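You operate a simulated robot arm through the tools that you are given. There is no shell and no other tool. Be economical: measure what you need, move in short steps, check, and stop when the job is done.

The job below is to be done with a simulated robot arm. You get a single attempt, and the scene is never put back.

JOB
The laptop is flat: plug in its charger, start it and open Quelhira Index.
Fine: leave the lid standing a little past upright.
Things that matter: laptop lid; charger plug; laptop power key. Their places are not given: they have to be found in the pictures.

It is judged by the outcome, as a careful person would: the job done as asked, and still so three seconds after it is handed in. It fails if anything else is knocked over, pushed out of place, dropped, spilled or broken. A push-on lid holds only when it is set on centred and level and pressed home; a screw cap is set on level and turned clockwise until tight.

ROBOT AND FRAMES
A 6-joint arm with a two-finger parallel gripper, fixed in place. Base frame: the origin is at the foot of the arm, x ahead of it, y to its left, z up; the work surface is at about z = 760. Lengths are in mm, angles in degrees, forces in N, time in s.
With the tool pointing down near the work surface it reaches from about 200 to 840 mm from the base axis. Its first joint turns from -166.0 to 166.0 degrees. Payload 3.91 kg.
Tool frame: the origin (TCP) lies between the finger pads and is the grasp point; the fingertips stand 30 mm ahead of it; z points along the fingers, y is the line along which they close. Largest opening 110 mm; finger width 20, thickness 10; the body of the gripper, 48 by 112 mm, starts 55 mm behind the TCP.
Orientation is that of the tool frame in the base frame, as a unit quaternion [w, x, y, z]. With the fingers straight down and closing along the base's y, the tool's x points along the base's -x, its y along +y and its z along -z.

CONTROLS
- The arm moves only by the tool drive_tool. Its argument "motion" is a list of rows, each a list of 7 numbers: the shift along the tool's x, y, z in mm, then the turn, a rotation vector about the tool's x, y, z in degrees, then the opening in per cent of the stroke, from 0 (shut) to 100 (fully open). In form: [[tx, ty, tz, rx, ry, rz, gripper], ...]. A call has 1 to 10 rows; each row shifts and turns the commanded pose from where the row before left it, along the tool's axes as they then stand. Each row takes 0.2 s and may step no farther than 50 mm and 8.6 degrees from the row before; otherwise, or with a gripper value out of range, the whole call is refused. A pose out of reach is approached as far as the arm can. The call stops where the force on the tool passes 90 N (or 10 N more than at its start, if that is more) or the arm is blocked; 0.2 s more then pass. The fingers move at their own pace (about 108 mm/s each) and stop on an object; they squeeze with about 23 N. The grip force told is the motor's: it shows also when the fingers shut on nothing. Time passes only in rows, and 0.2 s behind the last, so rows that do not move let the fingers close. It gives the time, the measured TCP pose, the force on the tool (base axes), the opening and the grip force at its end, in the units of the frame above (readings bear some noise), and new pictures: "views" is both (left out), scene, wrist or none.
- Cameras (640 x 400 px; columns grow to the right, rows downward): "scene" is fixed at [50.2, -649.5, 1501.8]; the picture's right is [0.65, -0.76, 0.00], its down [-0.68, -0.58, -0.45] and it looks along [0.34, 0.29, -0.90] (base axes); focal length 254 px, centre (320, 200). "wrist" rides on the gripper at [-36, 0, -57] in the tool frame; the picture's right is [0.00, -1.00, 0.00], its down [0.97, 0.00, -0.24] and it looks along [0.24, 0.00, 0.97] (tool axes); focal length 218 px, centre (320, 200).
- move_column(by): slides the trunk up (or, below 0, down) by that many mm; the arm rides with it, the base frame stays. It gives what a move gives, with no picture.
- point_at(camera, pixels): for up to 12 pixels [column, row] of the newest picture of that camera ("zoom" is the newest enlarged one), the place [x, y, z] in the base frame of the surface seen there, good to about 2 mm. It takes no simulated time.
- enlarge(camera, box): a new picture of the part [left, top, right, bottom] of that camera's present view, enlarged. It takes no simulated time.
- hand_in(): hands the job in; it is judged then, once.

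Work in short steps. Measure before you move; look again where a grasp or a placing could have gone wrong, and mend it. You have 80 turns and 120 pictures in all, those below and enlarged ones among them. Open the gripper and draw the arm clear of the work before you hand the job in, unless the task says otherwise; then end with one line.

The tools are called after "Emit:" as a command line: name --pt "numbers of a row" for each row, then --argument value for the rest, lists and objects as JSON in quotes. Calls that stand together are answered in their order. drive_tool: Moves the arm, as the interface text tells. Its arguments: {"type":"object","properties":{"motion":{"type":"array"},"views":{"type":"string","enum":["both","scene","wrist","none"]}},"required":["motion"]} The other tools are called the same way: move_column (by) slides the trunk up or down; point_at (camera, pixels) gives the place of the surface under pixels of a picture; enlarge (camera, box) takes an enlarged picture of a part of a camera's view; hand_in () hands the job in.

At the start:

```text
clock: 0.0
tool_pos: [248.2, -361.3, 1182.7]
tcp_rot: [0.0, 0.0, 1.0, 0.0]
ft_force: [-0.1, -0.5, 0.3]
grip_width: 109.7
grasp_force: 0.1
trunk travel left (down, up): [-475.0, 65.0]
```

scene: 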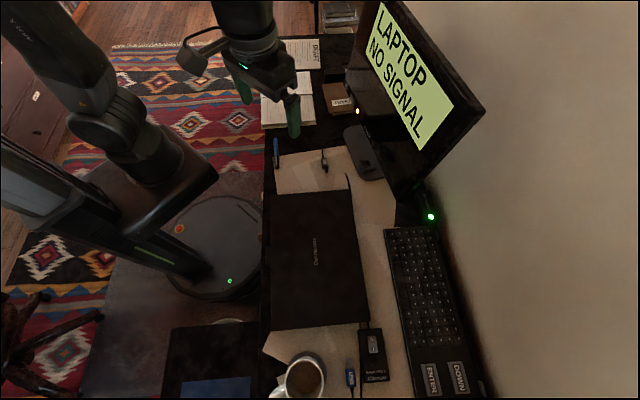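
wrist: 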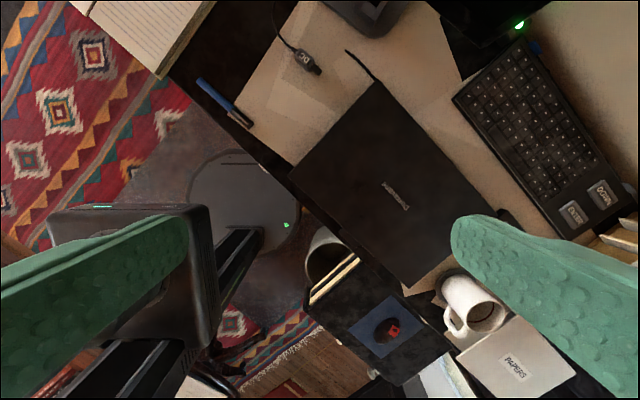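

The laptop is closed at about scene (318,258), with a cable plug near (324,160) and another near (350,375). I'll enlarge these areas first.

Emit:
enlarge --camera "scene" --box '[260, 130, 420, 230]'

Emit:
enlarge --camera "scene" --box '[250, 300, 410, 400]'

Emit:
enlarge --camera "wrist" --box '[240, 0, 640, 250]'

```text
4.00 times, centred on (340, 180) of scene
```

zoom: 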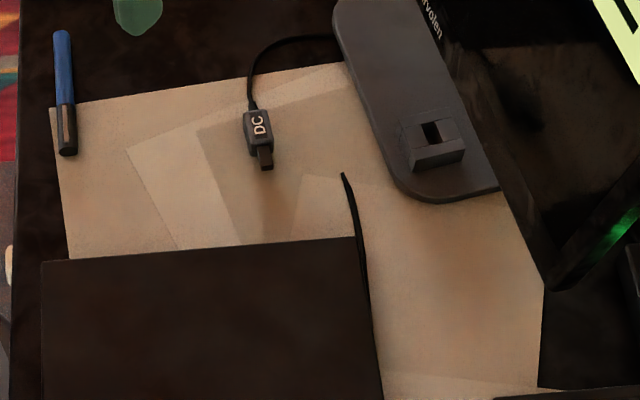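

```text
4.00 times, centred on (330, 350) of scene
```

zoom: 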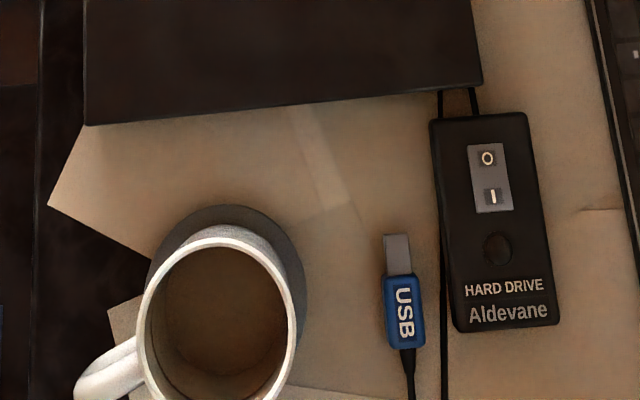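

```text
1.60 times, centred on (440, 125) of wrist
```

zoom: 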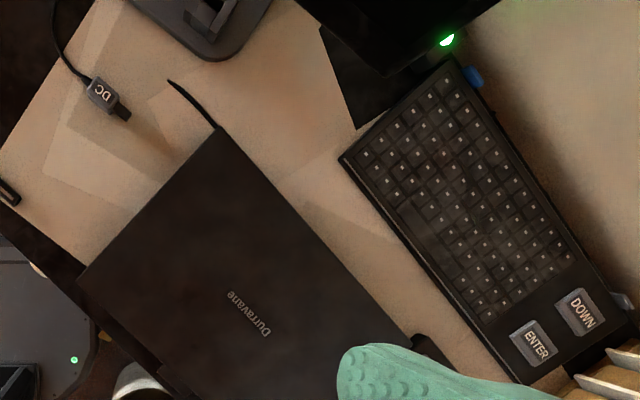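

Next I'll measure the laptop corners, the DC plug and the keys.

Emit:
point_at --camera "scene" --pixels '[[272, 196], [348, 190], [366, 320], [272, 329], [324, 151], [326, 170], [325, 163], [431, 380], [458, 378], [312, 250], [335, 145], [349, 176]]'

Emit:
point_at --camera "wrist" --pixels '[[291, 172], [375, 84], [495, 204], [405, 286], [295, 52], [303, 60], [315, 71], [350, 52], [574, 216], [604, 194], [390, 195], [525, 50]]'

Emit:
enlarge --camera "wrist" --box '[260, 20, 420, 120]'

Emit:
enlarge --camera "wrist" --box '[360, 160, 600, 310]'

```text
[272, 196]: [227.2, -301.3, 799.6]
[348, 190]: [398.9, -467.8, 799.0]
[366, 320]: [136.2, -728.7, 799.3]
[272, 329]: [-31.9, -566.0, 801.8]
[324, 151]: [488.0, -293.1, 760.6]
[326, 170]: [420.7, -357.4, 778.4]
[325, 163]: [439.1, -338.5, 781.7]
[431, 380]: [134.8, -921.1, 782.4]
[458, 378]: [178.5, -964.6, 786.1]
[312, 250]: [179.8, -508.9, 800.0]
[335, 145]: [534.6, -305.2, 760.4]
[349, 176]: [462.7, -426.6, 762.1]
```

```text
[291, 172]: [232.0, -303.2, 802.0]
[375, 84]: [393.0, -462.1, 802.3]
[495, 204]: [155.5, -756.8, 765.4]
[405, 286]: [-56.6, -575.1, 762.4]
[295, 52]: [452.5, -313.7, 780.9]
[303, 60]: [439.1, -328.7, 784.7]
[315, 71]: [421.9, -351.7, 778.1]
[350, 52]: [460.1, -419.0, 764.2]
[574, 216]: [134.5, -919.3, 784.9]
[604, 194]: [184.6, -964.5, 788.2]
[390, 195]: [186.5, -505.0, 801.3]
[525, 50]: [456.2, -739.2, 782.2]
```

```text
4.00 times, centred on (340, 70) of wrist
```

zoom: 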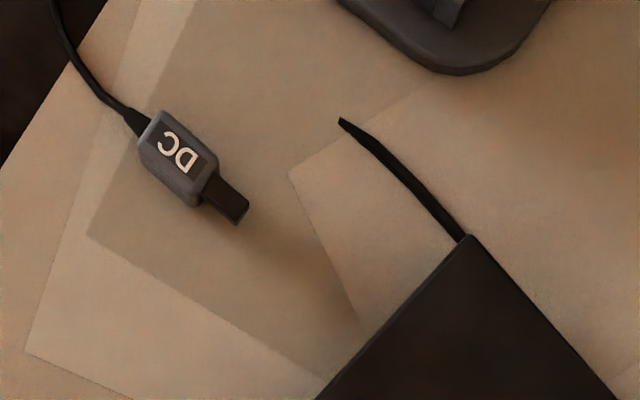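

```text
2.67 times, centred on (480, 235) of wrist
```

zoom: 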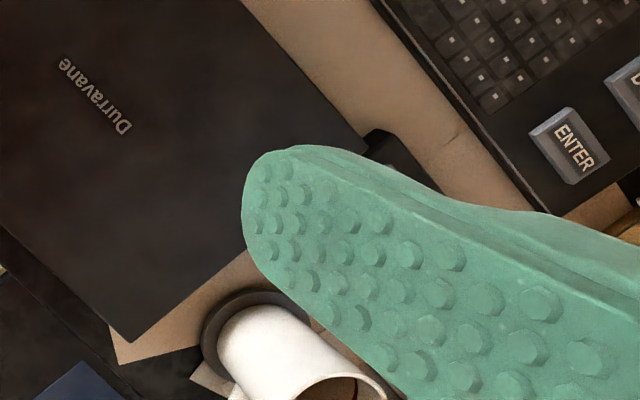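

The laptop's depth runs along (0.71,-0.71), and its left side (A–B) faces the DC plug. I'll yaw the tool 45° and move over the plug side to inspect the socket.

Emit:
drive_tool --pt "0 0 20 0 0 -7.5 100" --pt "0 0 20 0 0 -7.5 100" --pt "0 0 20 0 0 -7.5 100" --pt "0 0 20 0 0 -7.5 100" --pt "0 0 20 0 0 -7.5 100" --pt "0 0 20 0 0 -7.5 100" --pt "-40 -25 0 0 0 0 100" --pt "-40 -25 0 0 0 0 100" --pt "-40 -25 0 0 0 0 100" --pt "-40 -25 0 0 0 0 100" --views "none"

Emit:
drive_tool --pt "-40 -10 15 0 8 0 100" --pt "-40 0 15 0 8 0 100" --pt "-20 0 15 0 8 0 100" --pt "-20 0 15 0 8 0 100" --pt "-20 0 15 0 4 0 100"

```text
clock: 2.2
tool_pos: [431.9, -317.1, 1061.5]
tcp_rot: [0.0, -0.383, 0.924, 0.0]
ft_force: [-0.9, 0.1, 0.2]
grip_width: 110.0
grasp_force: 0.0
trunk travel left (down, up): [-475.0, 65.0]
```

```text
clock: 3.4
tool_pos: [519.3, -243.7, 962.3]
tcp_rot: [-0.286, -0.363, 0.879, -0.119]
ft_force: [0.2, -0.3, -0.6]
grip_width: 110.1
grasp_force: 0.1
trunk travel left (down, up): [-475.0, 65.0]
```

scene: 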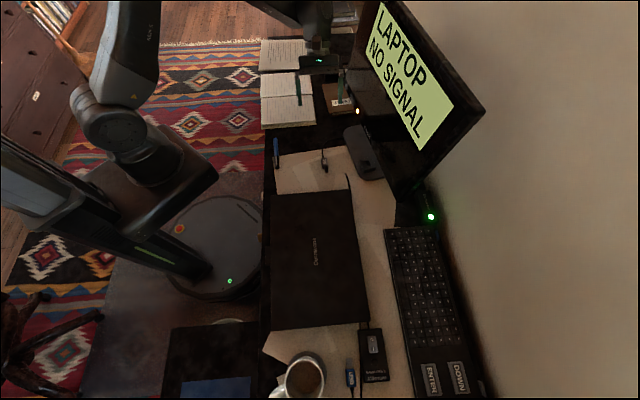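
wrist: 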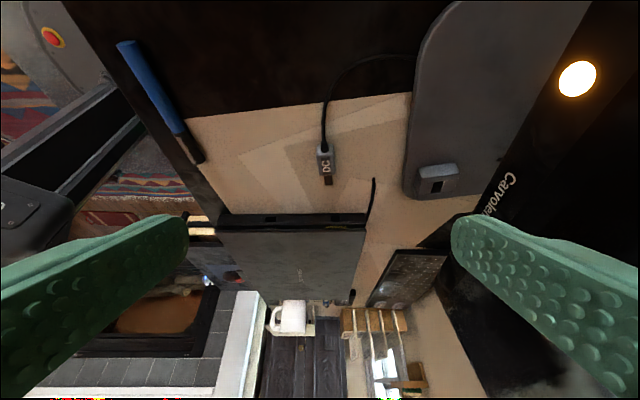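

The left side of the laptop now shows at rows ~212–228, with a dark slot near (345,218). I'll enlarge it.

Emit:
enlarge --camera "wrist" --box '[210, 140, 386, 250]'

```text
3.64 times, centred on (298, 195) of wrist
```

zoom: 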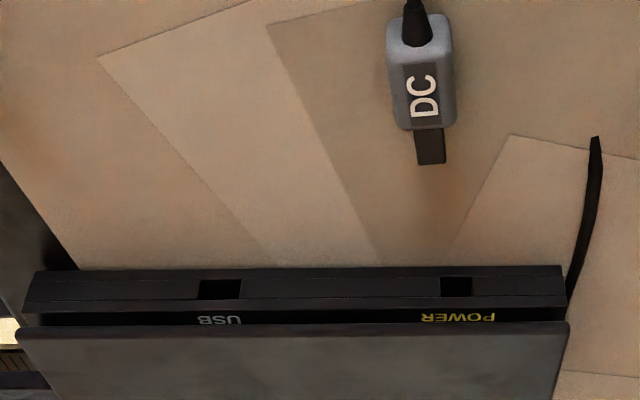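

POWER socket at zoom (457,287), USB socket at (219,290). I'll measure these and the plug.

Emit:
point_at --camera "zoom" --pixels '[[457, 287], [443, 287], [471, 287], [457, 279], [457, 294], [219, 290], [457, 302], [457, 330], [40, 305], [500, 270], [500, 290], [560, 305]]'

Emit:
point_at --camera "zoom" --pixels '[[418, 48], [422, 80], [425, 118], [427, 131], [431, 160], [418, 160], [444, 160], [395, 100], [450, 100], [390, 65], [447, 65], [420, 20]]'

```text
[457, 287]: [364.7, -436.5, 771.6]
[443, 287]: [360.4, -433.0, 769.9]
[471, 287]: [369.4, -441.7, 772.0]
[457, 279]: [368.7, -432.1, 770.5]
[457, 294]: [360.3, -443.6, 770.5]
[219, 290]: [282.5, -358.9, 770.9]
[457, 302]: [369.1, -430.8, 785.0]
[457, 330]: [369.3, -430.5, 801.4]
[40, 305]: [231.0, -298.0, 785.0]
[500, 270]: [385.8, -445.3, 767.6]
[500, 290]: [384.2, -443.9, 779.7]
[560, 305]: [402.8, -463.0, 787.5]
```

```text
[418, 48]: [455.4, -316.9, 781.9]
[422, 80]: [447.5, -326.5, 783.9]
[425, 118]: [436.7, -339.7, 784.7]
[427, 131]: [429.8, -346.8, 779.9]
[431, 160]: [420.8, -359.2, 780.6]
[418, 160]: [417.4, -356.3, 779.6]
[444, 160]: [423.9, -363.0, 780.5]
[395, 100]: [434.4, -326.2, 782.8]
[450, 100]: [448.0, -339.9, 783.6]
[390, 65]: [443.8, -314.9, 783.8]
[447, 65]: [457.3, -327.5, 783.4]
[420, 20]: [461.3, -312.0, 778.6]
```

The slot floor is about z 770.5 and the plug tip top about 780. I need a lower, flatter look to compare plug and slot heights.

Emit:
drive_tool --pt "0 0 0 0 8 0 100" --pt "0 0 0 0 8 0 100" --pt "0 0 0 0 8 0 100" --pt "-26 -3 27 0 0 0 100" --pt "-26 -3 27 0 0 0 100" --pt "-26 -3 27 0 0 0 100" --views "wrist"

Emit:
enlarge --camera "wrist" --box '[220, 150, 420, 275]'

```text
clock: 4.8
tool_pos: [505.8, -273.2, 853.3]
tcp_rot: [-0.461, -0.333, 0.8, -0.192]
ft_force: [-0.1, 0.6, -0.5]
grip_width: 110.1
grasp_force: 0.0
trunk travel left (down, up): [-475.0, 65.0]
```

wrist: 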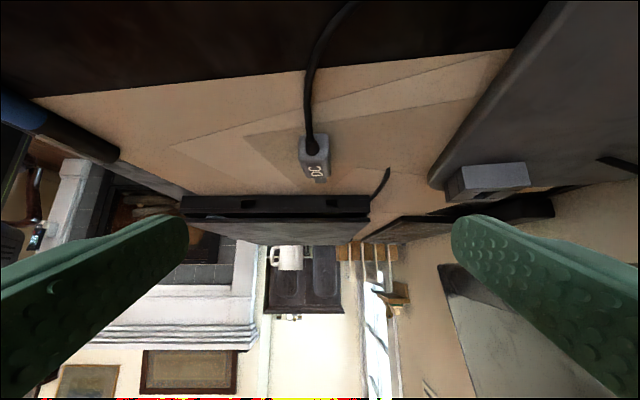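

```text
3.20 times, centred on (320, 212) of wrist
```

zoom: 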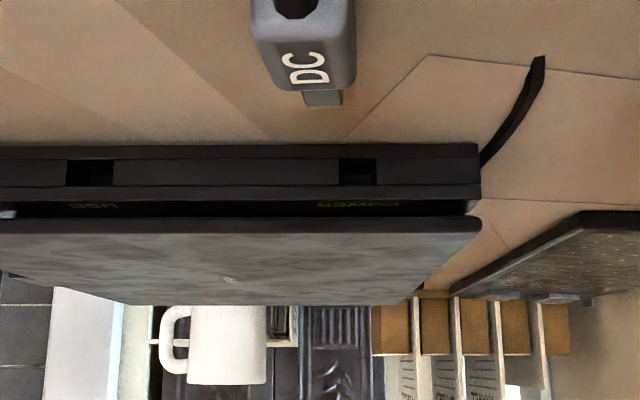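

Measuring the face, the slot rim and the plug body at this angle.

Emit:
point_at --camera "zoom" --pixels '[[330, 150], [330, 157], [330, 162], [330, 172], [330, 183], [330, 187], [330, 196], [357, 164], [357, 172], [357, 183], [342, 172], [373, 172]]'

Emit:
point_at --camera "zoom" --pixels '[[258, 5], [252, 25], [340, 5], [350, 30], [280, 35], [265, 75], [352, 78], [305, 98], [340, 98], [320, 104], [335, 158], [380, 158]]'

Emit:
enlarge --camera "wrist" --box '[280, 125, 360, 175]'

```text
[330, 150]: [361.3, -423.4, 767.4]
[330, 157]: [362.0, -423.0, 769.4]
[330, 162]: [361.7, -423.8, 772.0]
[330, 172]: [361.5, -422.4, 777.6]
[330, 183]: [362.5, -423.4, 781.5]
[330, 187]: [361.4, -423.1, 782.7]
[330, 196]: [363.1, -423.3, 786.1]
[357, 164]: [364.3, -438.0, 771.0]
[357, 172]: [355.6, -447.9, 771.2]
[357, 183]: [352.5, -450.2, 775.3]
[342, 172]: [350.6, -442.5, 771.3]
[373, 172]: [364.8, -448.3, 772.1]
```

```text
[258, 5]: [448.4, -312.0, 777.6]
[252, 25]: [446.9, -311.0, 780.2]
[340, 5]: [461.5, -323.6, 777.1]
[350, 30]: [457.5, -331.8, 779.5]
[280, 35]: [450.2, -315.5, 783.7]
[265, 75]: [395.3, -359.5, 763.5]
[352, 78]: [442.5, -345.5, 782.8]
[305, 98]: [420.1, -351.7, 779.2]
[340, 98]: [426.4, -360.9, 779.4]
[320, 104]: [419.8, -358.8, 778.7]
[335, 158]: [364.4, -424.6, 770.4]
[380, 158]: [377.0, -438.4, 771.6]
```

```text
8.00 times, centred on (320, 150) of wrist
```

zoom: 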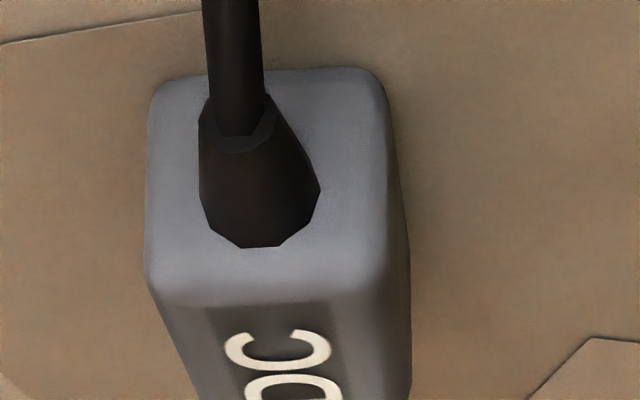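

The slot spans z≈771–782, centred near (370,-432), and the plug heading is about -129.5°. I'll return the tool upright above the plug body centre (445,-330), with the fingers partly closed.

Emit:
drive_tool --pt "0 0 0 0 -8.571 0 40" --pt "0 0 0 0 -8.571 0 40" --pt "0 0 0 0 -8.571 0 40" --pt "0 0 0 0 -8.571 0 40" --pt "0 0 0 0 -8.571 0 40" --pt "0 0 0 0 -8.571 0 40" --pt "0 0 0 0 -8.571 0 40" --pt "41.5 1.4 0 0 0 0 40" --pt "41.5 1.4 0 0 0 0 40" --pt "0 0 0 0 0 -5.5 40"

Emit:
enlarge --camera "wrist" --box '[200, 150, 440, 300]'

```text
clock: 7.0
tool_pos: [442.4, -330.4, 854.5]
tcp_rot: [0.0, -0.427, 0.904, 0.001]
ft_force: [-0.2, -0.6, -1.1]
grip_width: 43.7
grasp_force: 0.2
trunk travel left (down, up): [-475.0, 65.0]
```

scene: 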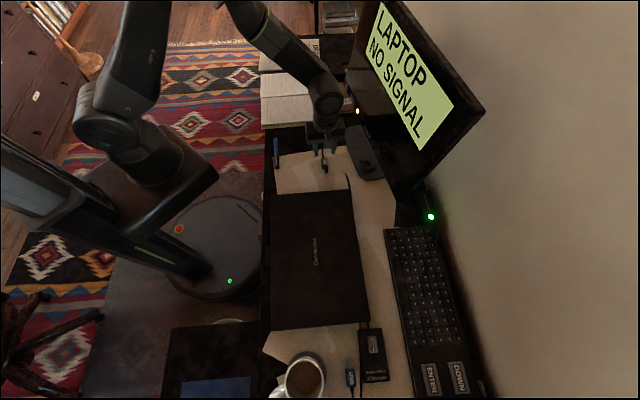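
wrist: 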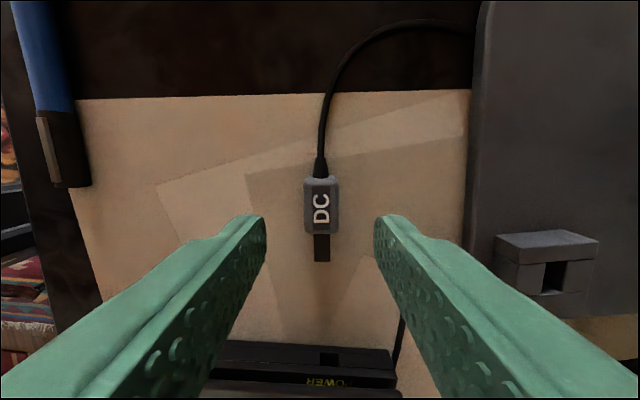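

```text
2.67 times, centred on (320, 225) of wrist
```

zoom: 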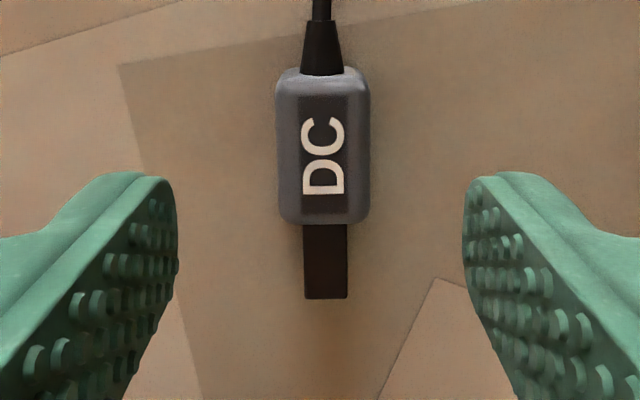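

The plug is now parallel to the tool axis. I'll re-measure its body and tip from here.

Emit:
point_at --camera "zoom" --pixels '[[322, 82], [322, 145], [322, 212], [325, 235], [325, 293], [310, 290], [342, 290], [284, 145], [362, 145], [310, 232], [342, 232], [322, 50]]'

Emit:
point_at --camera "wrist" --pixels '[[328, 359], [320, 355], [339, 355], [329, 351], [329, 366], [250, 345], [380, 352], [250, 365], [380, 372], [495, 262]]'

```text
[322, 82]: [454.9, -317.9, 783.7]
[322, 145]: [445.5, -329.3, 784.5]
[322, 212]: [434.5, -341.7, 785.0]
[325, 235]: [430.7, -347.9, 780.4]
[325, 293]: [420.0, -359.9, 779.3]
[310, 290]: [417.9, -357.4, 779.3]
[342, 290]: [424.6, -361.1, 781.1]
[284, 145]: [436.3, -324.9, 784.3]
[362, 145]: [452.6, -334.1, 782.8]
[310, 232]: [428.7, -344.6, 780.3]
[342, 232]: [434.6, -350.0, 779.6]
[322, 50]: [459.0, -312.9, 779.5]
```

```text
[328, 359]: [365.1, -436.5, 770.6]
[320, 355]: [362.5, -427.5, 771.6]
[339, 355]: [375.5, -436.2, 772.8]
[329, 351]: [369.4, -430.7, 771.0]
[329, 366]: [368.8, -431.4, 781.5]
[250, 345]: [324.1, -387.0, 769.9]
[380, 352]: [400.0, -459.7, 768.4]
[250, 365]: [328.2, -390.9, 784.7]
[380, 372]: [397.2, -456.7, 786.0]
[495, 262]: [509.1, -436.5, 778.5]
```

The body centre is at (445,-329.5), so I'm nearly centred on it. I'll descend to TCP z≈794 and close.

Emit:
drive_tool --pt "-1 -1 20 0 0 0 40" --pt "-1 -1 20 0 0 0 40" --pt "0 0 20 0 0 0 40" --pt "0 0 0 0 0 0 40" --pt "0 0 0 0 0 0 0" --pt "0 0 0 0 0 0 0" --pt "0 0 0 0 0 0 0" --views "wrist"

```text
clock: 8.6
tool_pos: [444.3, -331.8, 795.0]
tcp_rot: [0.0, -0.427, 0.904, -0.001]
ft_force: [-0.2, 0.4, 0.3]
grip_width: 20.6
grasp_force: 23.3
trunk travel left (down, up): [-475.0, 65.0]
```

wrist: 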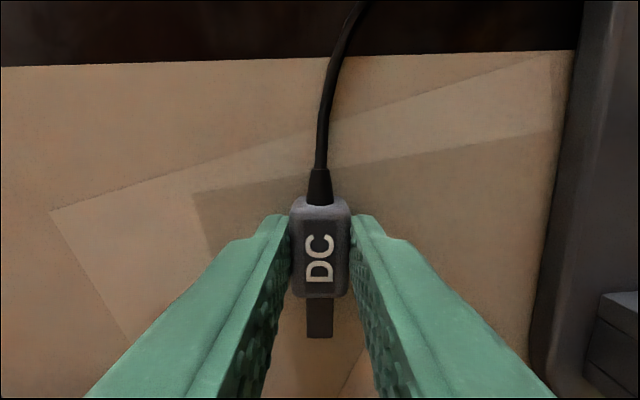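

The plug is gripped (width 20.6, 23 N). I'll lift it, turn to the laptop heading, line up with the slot and stop about 16 mm short.

Emit:
drive_tool --pt "0 0 -8 0 0 0 0" --pt "0 0 0 0 0 4.8 0" --pt "0 -15.6 0 0 0 0 0" --pt "25 0 0 0 0 0 0" --pt "25 0 0 0 0 0 0" --pt "20 0 0 0 0 0 0" --pt "0 0 0 0 0 0 0" --views "wrist"

Emit:
enlarge --camera "wrist" --box '[240, 180, 400, 280]'

Emit:
enlarge --camera "wrist" --box '[240, 270, 400, 370]'

```text
clock: 10.2
tool_pos: [408.0, -390.8, 801.2]
tcp_rot: [0.0, -0.389, 0.921, 0.0]
ft_force: [-0.7, 0.4, -0.4]
grip_width: 20.5
grasp_force: 22.9
trunk travel left (down, up): [-475.0, 65.0]
```

wrist: 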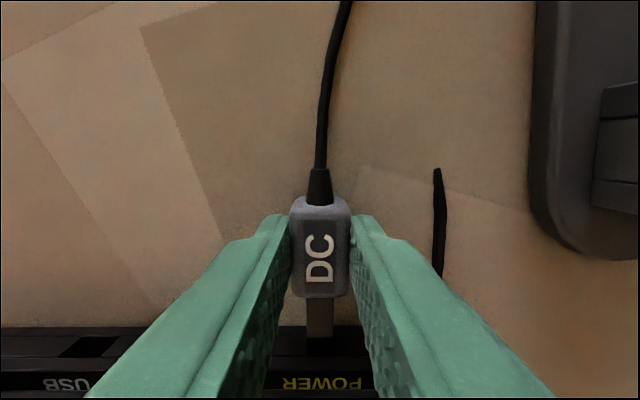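

```text
4.00 times, centred on (320, 230) of wrist
```

zoom: 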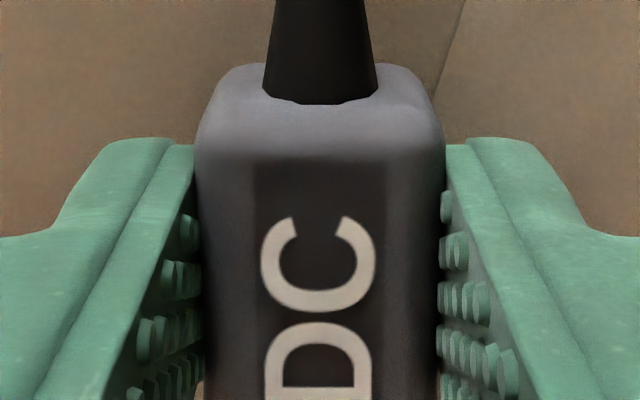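

```text
4.00 times, centred on (320, 320) of wrist
```

zoom: 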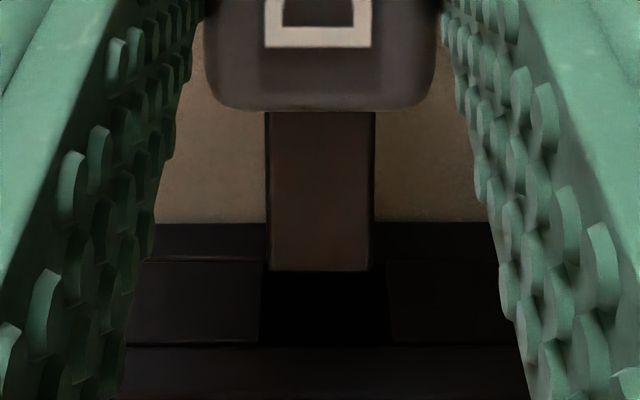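

The lateral line-up is nearly perfect (tip column centre 320, slot 325). Now checking tip and slot heights.

Emit:
point_at --camera "zoom" --pixels '[[320, 150], [320, 200], [320, 260], [325, 330], [325, 350], [325, 300], [200, 240], [200, 260], [200, 342], [200, 350], [200, 300], [430, 300]]'

```text
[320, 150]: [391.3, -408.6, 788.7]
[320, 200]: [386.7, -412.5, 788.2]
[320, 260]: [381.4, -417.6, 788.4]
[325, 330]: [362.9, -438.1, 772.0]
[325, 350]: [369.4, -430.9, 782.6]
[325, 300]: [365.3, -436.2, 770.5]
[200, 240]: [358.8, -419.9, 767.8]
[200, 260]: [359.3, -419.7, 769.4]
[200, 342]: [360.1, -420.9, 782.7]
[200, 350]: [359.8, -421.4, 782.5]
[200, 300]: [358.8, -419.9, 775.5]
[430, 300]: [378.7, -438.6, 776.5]
```

Tip top is at 788.4 and the slot spans 771–782, so I'll lower 7.8, shift 0.4 and push in partway.

Emit:
drive_tool --pt "0 -0.4 7.8 0 0 0 0" --pt "5 0 0 0 0 0 0" --pt "5 0 0 0 0 0 0" --pt "5 0 0 0 0 0 0" --pt "5 0 0 0 0 0 0" --views "wrist"

Emit:
enlarge --camera "wrist" --box '[240, 270, 400, 370]'

```text
clock: 11.4
tool_pos: [393.4, -405.6, 794.4]
tcp_rot: [0.0, -0.389, 0.921, 0.0]
ft_force: [0.2, -0.4, 0.6]
grip_width: 20.6
grasp_force: 23.0
trunk travel left (down, up): [-475.0, 65.0]
```

wrist: 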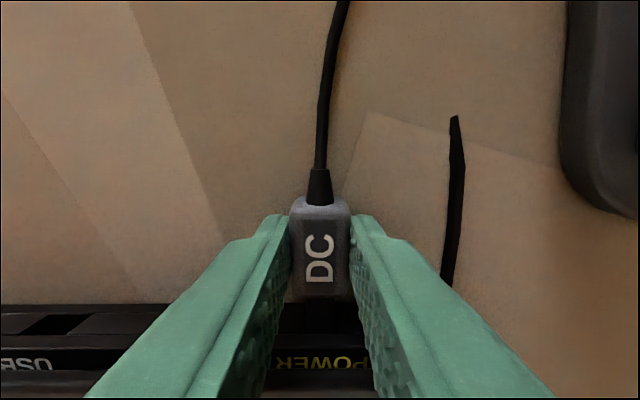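

```text
4.00 times, centred on (320, 320) of wrist
```

zoom: 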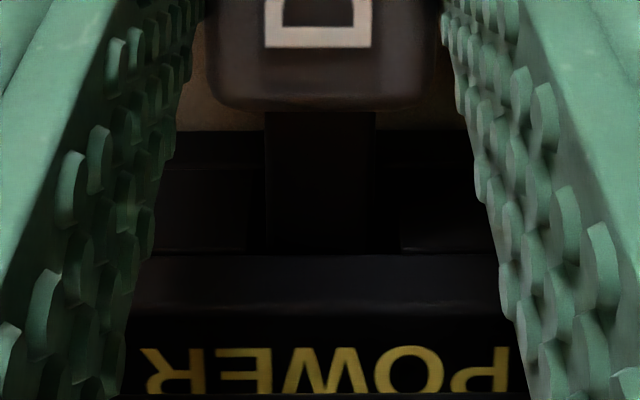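

The tip is entering with no force. I'll push on in small steps.

Emit:
drive_tool --pt "3 0 0 0 0 0 0" --pt "3 0 0 0 0 0 0" --pt "3 0 0 0 0 0 0" --pt "2 0 0 0 0 0 0" --pt "0 0 0 0 0 0 0" --views "wrist"

Emit:
enlarge --camera "wrist" --box '[240, 240, 400, 340]'

```text
clock: 12.6
tool_pos: [388.2, -414.0, 795.4]
tcp_rot: [-0.001, -0.388, 0.922, 0.0]
ft_force: [2.4, 2.0, 8.4]
grip_width: 20.7
grasp_force: 23.5
trunk travel left (down, up): [-475.0, 65.0]
```

wrist: 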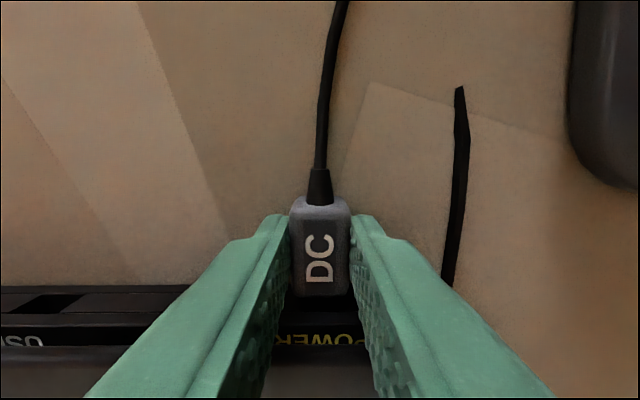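

```text
4.00 times, centred on (320, 290) of wrist
```

zoom: 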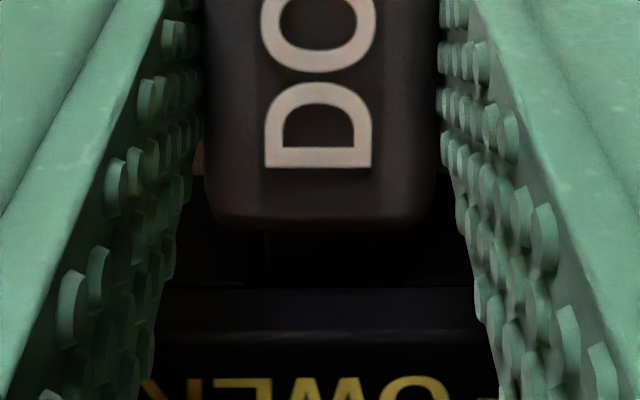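

There's an 8 N upward force and the tool has ridden up 1 mm, so the tip is rubbing the slot floor. I'll raise 1.3 mm and continue.

Emit:
drive_tool --pt "0 0 -1.3 0 0 0 0" --pt "0 0 0 0 0 0 0" --pt "2 0 0 0 0 0 0" --pt "2 0 0 0 0 0 0" --pt "2 0 0 0 0 0 0" --views "wrist"

Emit:
enlarge --camera "wrist" --box '[240, 240, 400, 340]'

```text
clock: 13.8
tool_pos: [383.4, -417.7, 795.2]
tcp_rot: [0.0, -0.389, 0.921, 0.0]
ft_force: [1.1, 1.7, -0.3]
grip_width: 20.7
grasp_force: 23.2
trunk travel left (down, up): [-475.0, 65.0]
```

wrist: 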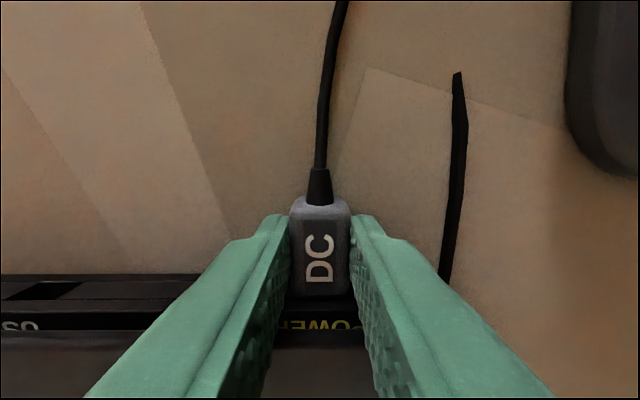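

```text
4.00 times, centred on (320, 290) of wrist
```

zoom: 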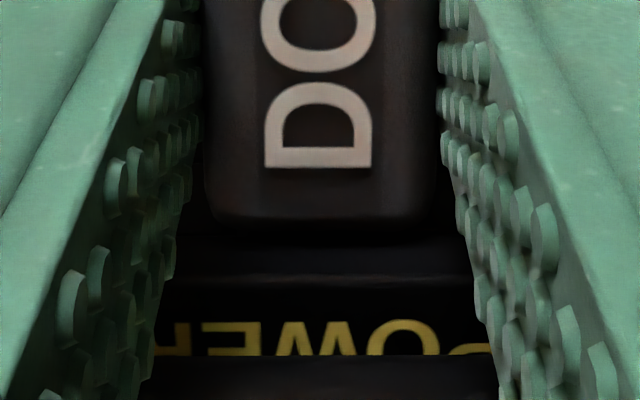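

Forces are low and the body front is almost at the face. I'll push the last millimetres until resistance rises.

Emit:
drive_tool --pt "1 0 0 0 0 0 0" --pt "1 0 0 0 0 0 0" --pt "1 0 0 0 0 0 0" --pt "1 0 0 0 0 0 0" --views "wrist"

Emit:
enlarge --camera "wrist" --box '[240, 240, 400, 340]'

```text
clock: 14.8
tool_pos: [380.7, -418.9, 794.6]
tcp_rot: [-0.001, -0.388, 0.922, 0.0]
ft_force: [13.6, 8.3, -0.8]
grip_width: 20.8
grasp_force: 22.9
trunk travel left (down, up): [-475.0, 65.0]
```

wrist: 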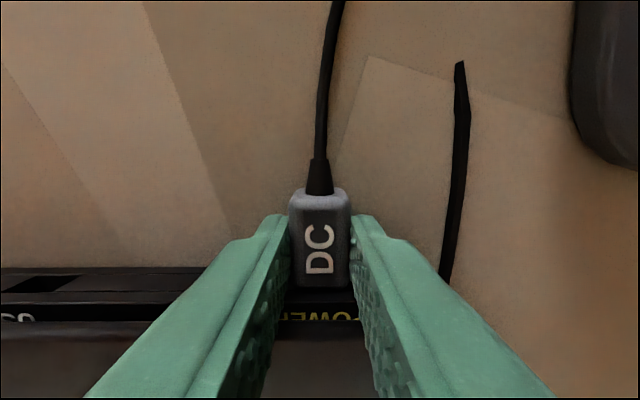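

```text
4.00 times, centred on (320, 290) of wrist
```

zoom: 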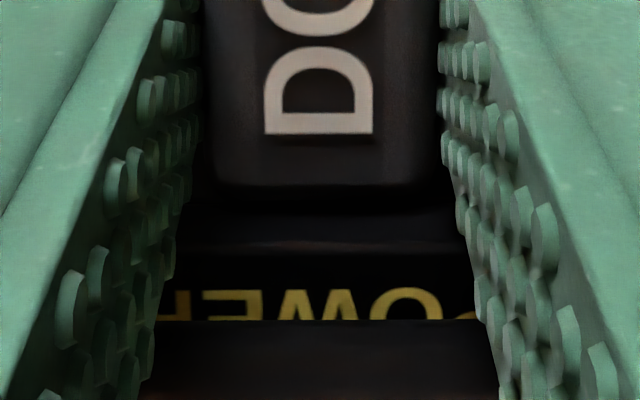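

Resistance is 16 N and the plug slid slightly in the pads. I'll check the gap between body front and face.

Emit:
point_at --camera "zoom" --pixels '[[320, 160], [320, 180], [320, 195], [320, 210], [320, 225], [320, 235], [320, 245], [320, 260], [190, 215], [190, 235]]'

```text
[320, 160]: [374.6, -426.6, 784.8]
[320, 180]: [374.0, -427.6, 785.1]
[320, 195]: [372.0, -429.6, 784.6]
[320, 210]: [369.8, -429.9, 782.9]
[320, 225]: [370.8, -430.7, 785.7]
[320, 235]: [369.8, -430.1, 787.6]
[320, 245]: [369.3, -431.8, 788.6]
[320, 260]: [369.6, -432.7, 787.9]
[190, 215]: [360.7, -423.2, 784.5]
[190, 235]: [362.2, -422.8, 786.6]
```

The body is flush with the face, so the plug is seated. I'll release and rise straight up.

Emit:
drive_tool --pt "-1 0 0 0 0 0 0" --pt "0 0 0 0 0 0 40" --pt "0 0 0 0 0 0 40" --pt "0 0 -30 0 0 0 40" --pt "-10 0 -40 0 0 0 40" --pt "-30 0 -40 0 0 0 40" --pt "-30 0 0 0 0 0 40"

Emit:
enlarge --camera "wrist" --box '[160, 150, 480, 350]'

```text
clock: 16.4
tool_pos: [431.5, -368.6, 904.8]
tcp_rot: [0.0, -0.388, 0.922, 0.0]
ft_force: [0.0, 0.7, -0.4]
grip_width: 43.9
grasp_force: 0.0
trunk travel left (down, up): [-475.0, 65.0]
```

scene: 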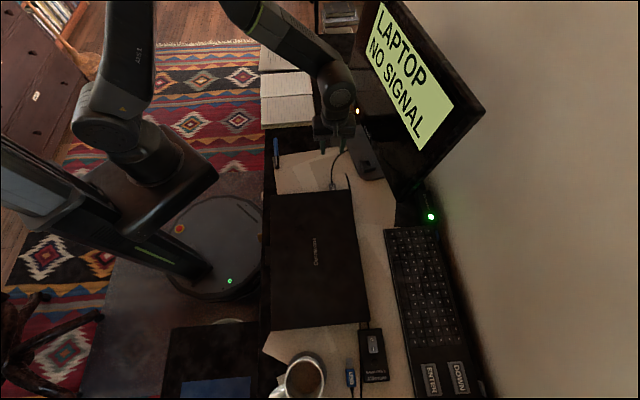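
wrist: 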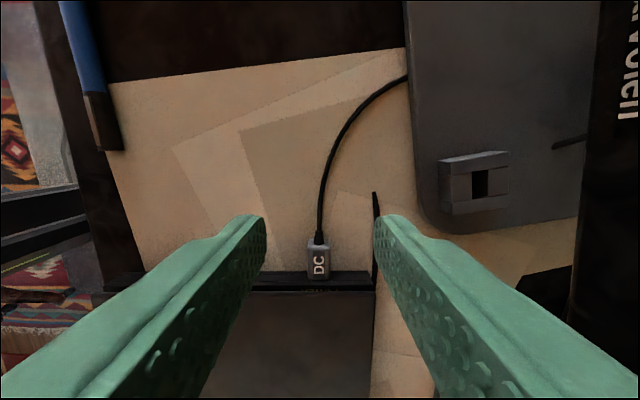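

```text
2.00 times, centred on (320, 250) of wrist
```

zoom: 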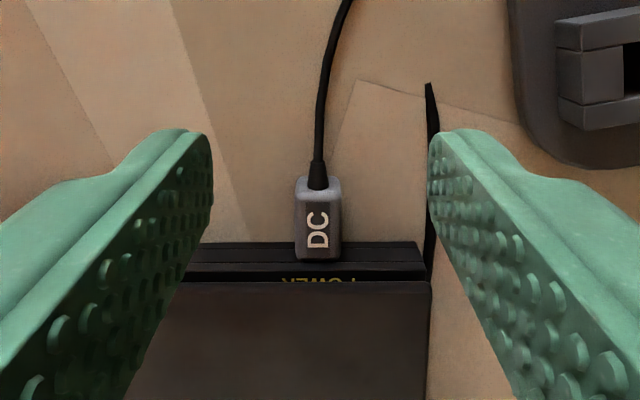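

The plug is in. Next I'll inspect the front edge of the lid, so I rise, turn the tool to face it and move in front of it.

Emit:
drive_tool --pt "0 0 -18 0 0 -8.2 0" --pt "0 0 -18 0 0 -8.2 0" --pt "0 0 -18 0 0 -8.2 0" --pt "0 0 -18 0 0 -8.2 0" --pt "0 0 -18 0 0 -8.2 0" --pt "0 0 -18 0 0 -8.2 0" --pt "0 0 -18 0 0 -8.2 0" --pt "0 0 -18 0 0 -8.2 0" --pt "0 0 -18 0 0 -8.2 0" --pt "0 0 -18 0 0 -8.2 0" --views "none"

Emit:
drive_tool --pt "0 0 0 0 0 -8.0 0" --pt "-32 31 0 0 0 0 0" --pt "-32 31 0 0 0 0 0" --pt "-32 31 0 0 0 0 0" --pt "-32 31 0 0 0 0 0" --pt "-32 31 0 0 0 0 0" --pt "-32 31 0 0 0 0 0" --pt "-32 31 0 0 0 0 0" --pt "-32 31 0 0 0 0 0" --pt "-32 31 0 0 0 0 0"

```text
clock: 18.6
tool_pos: [429.1, -370.2, 1085.7]
tcp_rot: [0.0, 0.898, -0.44, 0.001]
ft_force: [0.6, 0.7, 0.4]
grip_width: 0.0
grasp_force: 23.5
trunk travel left (down, up): [-475.0, 65.0]
```

```text
clock: 20.8
tool_pos: [182.3, -176.5, 1078.8]
tcp_rot: [0.003, 0.926, -0.379, 0.0]
ft_force: [-0.1, -0.5, 0.9]
grip_width: 0.0
grasp_force: 22.6
out of reach, approached as far as the arm can: row 1, 2, 3, 4, 5, 6, 7, 8, 9, 10
trunk travel left (down, up): [-475.0, 65.0]
```

scene: 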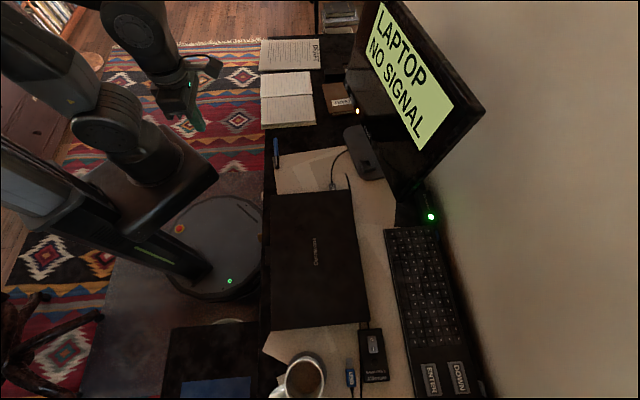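
wrist: 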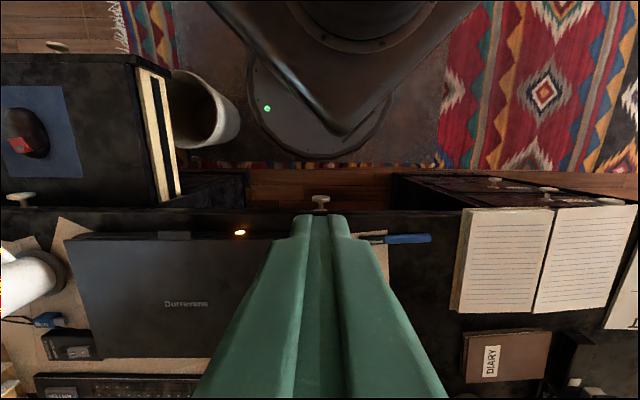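

The wrist limit blocks this heading, but the front edge is in view, with a notch at (173,235) and an orange light at (240,232). I'll enlarge it before deciding.

Emit:
enlarge --camera "wrist" --box '[50, 190, 290, 340]'

```text
2.67 times, centred on (170, 265) of wrist
```

zoom: 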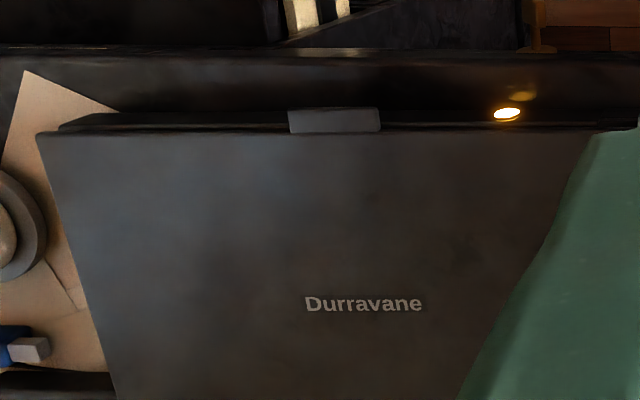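

A grey tab sticks out of the lid front at zoom (334,120), and the charge light is lit at (507,114). I'll measure them.

Emit:
point_at --camera "zoom" --pixels '[[292, 112], [378, 112], [334, 112], [334, 124], [334, 130], [334, 136], [292, 128], [380, 128], [507, 114], [250, 126], [250, 118], [60, 125]]'

Emit:
enlarge --camera "wrist" --box '[140, 215, 220, 265]'

```text
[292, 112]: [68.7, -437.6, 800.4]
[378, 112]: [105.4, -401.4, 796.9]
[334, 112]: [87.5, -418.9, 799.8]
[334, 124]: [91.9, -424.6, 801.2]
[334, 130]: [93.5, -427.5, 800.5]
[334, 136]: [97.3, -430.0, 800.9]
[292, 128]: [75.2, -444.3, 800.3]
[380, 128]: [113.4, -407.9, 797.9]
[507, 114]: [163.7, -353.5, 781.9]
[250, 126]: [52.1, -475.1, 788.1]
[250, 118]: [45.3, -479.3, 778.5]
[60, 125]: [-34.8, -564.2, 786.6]
```

```text
8.00 times, centred on (180, 240) of wrist
```

zoom: 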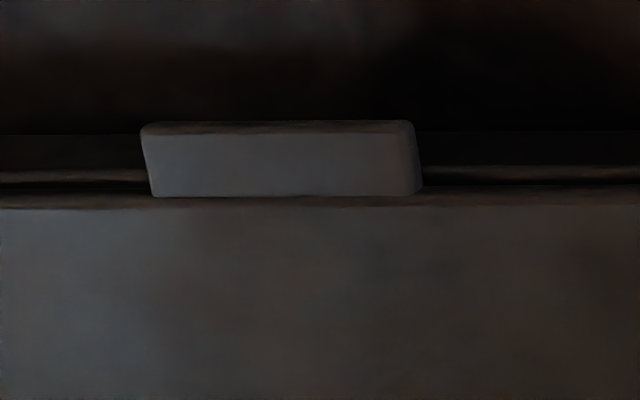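

The tab is 52 mm wide, centred near (90,-423) with its top at z 800, and it overhangs the front by 12 mm. I'll probe the arm's own height and the table edge to plan the hooking pose.

Emit:
point_at --camera "scene" --pixels '[[140, 145], [95, 120], [70, 60], [140, 40], [190, 180], [155, 255], [30, 200], [268, 250], [263, 250], [255, 330]]'

Emit:
point_at --camera "wrist" --pixels '[[180, 225], [180, 215], [180, 208], [90, 60], [320, 200], [340, 60], [170, 100], [20, 197]]'

```text
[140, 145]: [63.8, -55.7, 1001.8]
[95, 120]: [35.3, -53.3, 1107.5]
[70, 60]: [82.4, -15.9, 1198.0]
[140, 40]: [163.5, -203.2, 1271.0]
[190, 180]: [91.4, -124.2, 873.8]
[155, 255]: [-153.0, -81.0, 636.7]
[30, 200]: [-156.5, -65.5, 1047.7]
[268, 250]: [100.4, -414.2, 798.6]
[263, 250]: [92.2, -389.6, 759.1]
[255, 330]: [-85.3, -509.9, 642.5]
```

```text
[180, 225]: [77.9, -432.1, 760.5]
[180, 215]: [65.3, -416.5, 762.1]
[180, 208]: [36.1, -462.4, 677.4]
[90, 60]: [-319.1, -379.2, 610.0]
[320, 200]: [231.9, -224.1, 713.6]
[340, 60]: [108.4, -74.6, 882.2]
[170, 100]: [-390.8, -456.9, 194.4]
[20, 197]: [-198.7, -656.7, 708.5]
```

The commanded pose may differ from the measured one, so I'll test with a single turn back and read the result.

Emit:
drive_tool --pt "0 0 0 0 0 8.5 0" --views "none"

```text
clock: 21.2
tool_pos: [184.2, -175.3, 1076.9]
tcp_rot: [0.0, 0.896, -0.444, -0.001]
ft_force: [1.1, -0.7, 0.9]
grip_width: 0.1
grasp_force: 23.2
trunk travel left (down, up): [-475.0, 65.0]
```

Commands restart from the measured pose. I'll turn the tool the long way to heading 135°, so the tool can tilt toward the laptop front with the camera on top.

Emit:
drive_tool --pt "0 0 0 0 0 8.6 0" --pt "0 0 0 0 0 8.6 0" --pt "0 0 0 0 0 8.6 0" --pt "0 0 0 0 0 8.6 0" --pt "0 0 0 0 0 8.6 0" --pt "0 0 0 0 0 8.6 0" --pt "0 0 0 0 0 8.6 0" --pt "0 0 0 0 0 8.6 0" --pt "0 0 0 0 0 8.6 0" --pt "0 0 0 0 0 8.6 0" --views "none"

Emit:
drive_tool --pt "0 0 0 0 0 8.6 0" --pt "0 0 0 0 0 8.6 0" --pt "0 0 0 0 0 8.6 0" --pt "0 0 0 0 0 8.6 0" --pt "0 0 0 0 0 8.6 0" --pt "0 0 0 0 0 8.6 0" --pt "0 0 0 0 0 8.6 0" --pt "0 0 0 0 0 8.6 0" --pt "0 0 0 0 0 8.6 0" --pt "0 0 0 0 0 8.6 0" --views "none"

```text
clock: 23.4
tool_pos: [183.3, -174.6, 1076.9]
tcp_rot: [-0.001, -0.351, 0.936, 0.0]
ft_force: [0.3, 0.5, -1.0]
grip_width: 0.0
grasp_force: 23.1
trunk travel left (down, up): [-475.0, 65.0]
```

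```text
clock: 25.6
tool_pos: [184.0, -174.7, 1076.4]
tcp_rot: [0.0, 0.382, 0.924, -0.001]
ft_force: [-0.6, 0.1, 0.3]
grip_width: 0.0
grasp_force: 23.0
trunk travel left (down, up): [-475.0, 65.0]
```

Heading is 135° now. I'll slide along the lid width to the tab line and start tilting toward the laptop at height.

Emit:
drive_tool --pt "0 -48 0 0 0 0 0" --pt "0 -48 0 0 0 0 0" --pt "0 -48 0 0 0 0 0" --pt "0 -48 0 0 0 0 0" --pt "0 -49 0 0 0 0 0" --pt "0 0 0 0 -8 0 0" --pt "0 0 0 0 -8 0 0" --pt "0 0 0 0 -8 0 0" --pt "0 0 0 0 -8 0 0" --pt "0 0 0 0 -8 0 0"

```text
clock: 27.8
tool_pos: [13.9, -345.0, 1077.9]
tcp_rot: [0.317, 0.358, 0.868, -0.131]
ft_force: [0.6, -0.4, -0.1]
grip_width: 0.0
grasp_force: 22.8
trunk travel left (down, up): [-475.0, 65.0]
```

scene: 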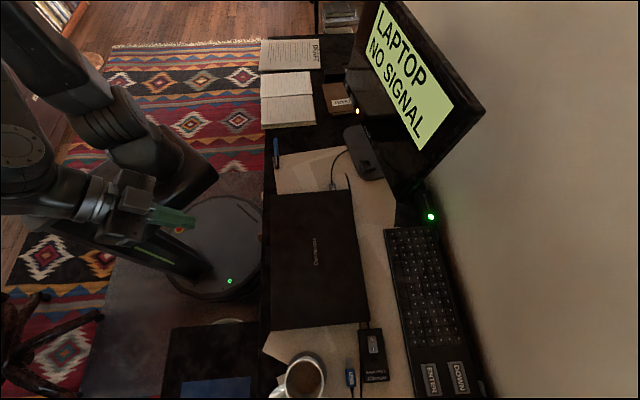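
wrist: 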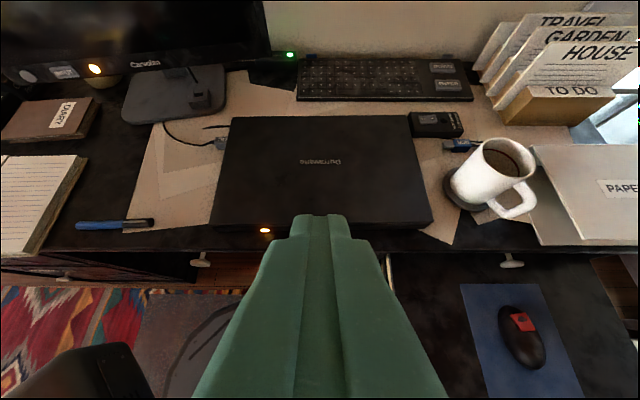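

The view is good. I'll tilt to about -65° and then use the column to lower the whole posture.

Emit:
drive_tool --pt "0 0 0 0 -8.4 0 0" --pt "0 0 0 0 -8.4 0 0" --pt "0 0 0 0 -8.4 0 0" --views "none"

Emit:
move_column --by -200

```text
clock: 28.6
tool_pos: [13.2, -344.9, 1076.8]
tcp_rot: [0.499, 0.321, 0.778, -0.207]
ft_force: [0.1, 0.3, -0.3]
grip_width: 0.1
grasp_force: 23.2
trunk travel left (down, up): [-475.0, 65.0]
```

```text
clock: 30.8
tool_pos: [13.6, -345.9, 877.5]
tcp_rot: [0.498, 0.321, 0.779, -0.206]
ft_force: [-0.2, 0.3, -0.8]
grip_width: 0.1
grasp_force: 23.0
trunk travel left (down, up): [-275.0, 265.0]
```

Tilt is 65° and TCP is at (13.6,-345.9,877.5). I'll bring the fingertip down in front of the tab, just off it and above the desk edge.

Emit:
drive_tool --pt "18.4 0 30 0 0 0 0" --pt "18.4 0 30 0 0 0 0" --pt "15.4 0 30 0 0 0 0"

Emit:
enlarge --camera "wrist" --box '[240, 150, 400, 250]'

Emit:
enlarge --camera "scene" --box '[220, 210, 300, 260]'

```text
clock: 31.6
tool_pos: [57.1, -387.6, 790.2]
tcp_rot: [0.498, 0.321, 0.779, -0.206]
ft_force: [-0.4, -0.1, -0.3]
grip_width: 0.2
grasp_force: 22.6
trunk travel left (down, up): [-275.0, 265.0]
```

scene: 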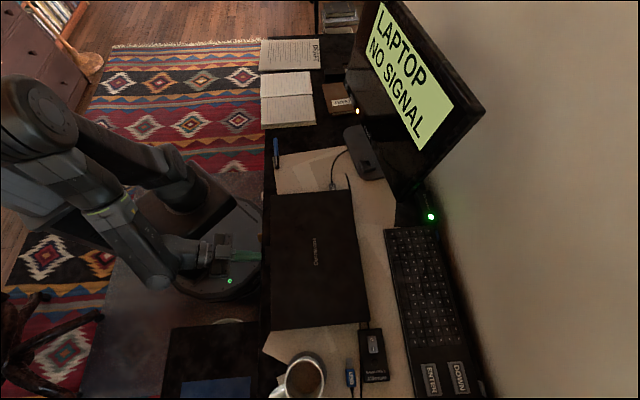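
wrist: 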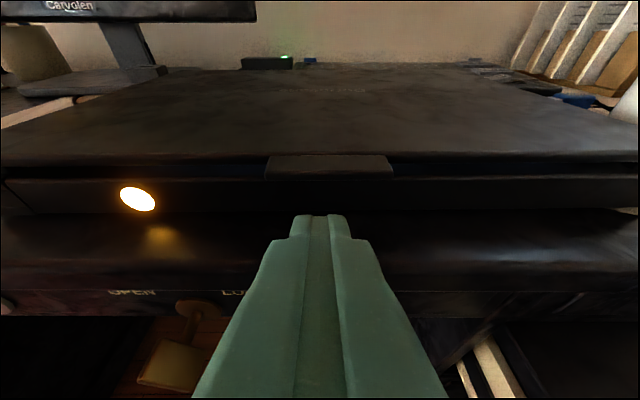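

```text
4.00 times, centred on (320, 200) of wrist
```

zoom: 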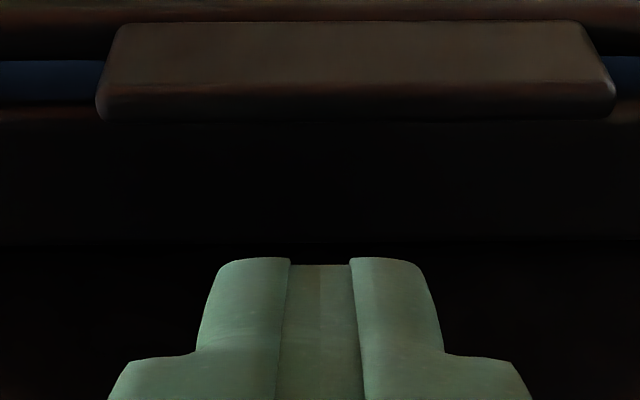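

```text
8.00 times, centred on (260, 235) of scene
```

zoom: 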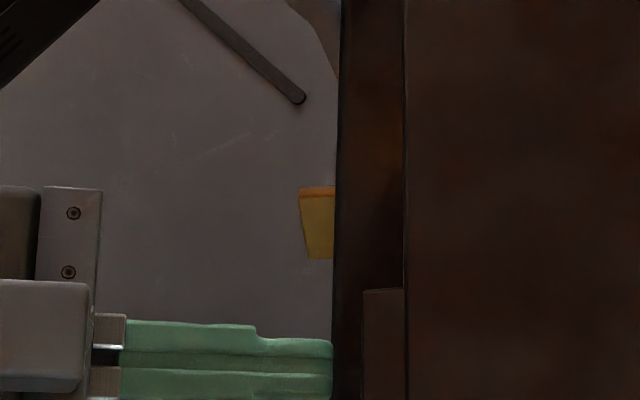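

The fingertip is centred below the tab. I'll measure the tab's lower edge and the fingertip.

Emit:
point_at --camera "wrist" --pixels '[[320, 160], [320, 171], [320, 175], [320, 178], [312, 216], [330, 216], [312, 225], [312, 235], [420, 165], [420, 190], [420, 208], [420, 280]]'

```text
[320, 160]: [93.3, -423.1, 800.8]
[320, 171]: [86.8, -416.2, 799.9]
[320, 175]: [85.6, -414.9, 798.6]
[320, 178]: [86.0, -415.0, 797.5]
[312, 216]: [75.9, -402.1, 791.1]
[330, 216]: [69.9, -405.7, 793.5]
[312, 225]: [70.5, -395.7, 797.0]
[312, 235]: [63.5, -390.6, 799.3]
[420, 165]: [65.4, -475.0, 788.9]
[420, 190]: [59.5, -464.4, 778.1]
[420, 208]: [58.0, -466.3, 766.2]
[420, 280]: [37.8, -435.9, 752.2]
```

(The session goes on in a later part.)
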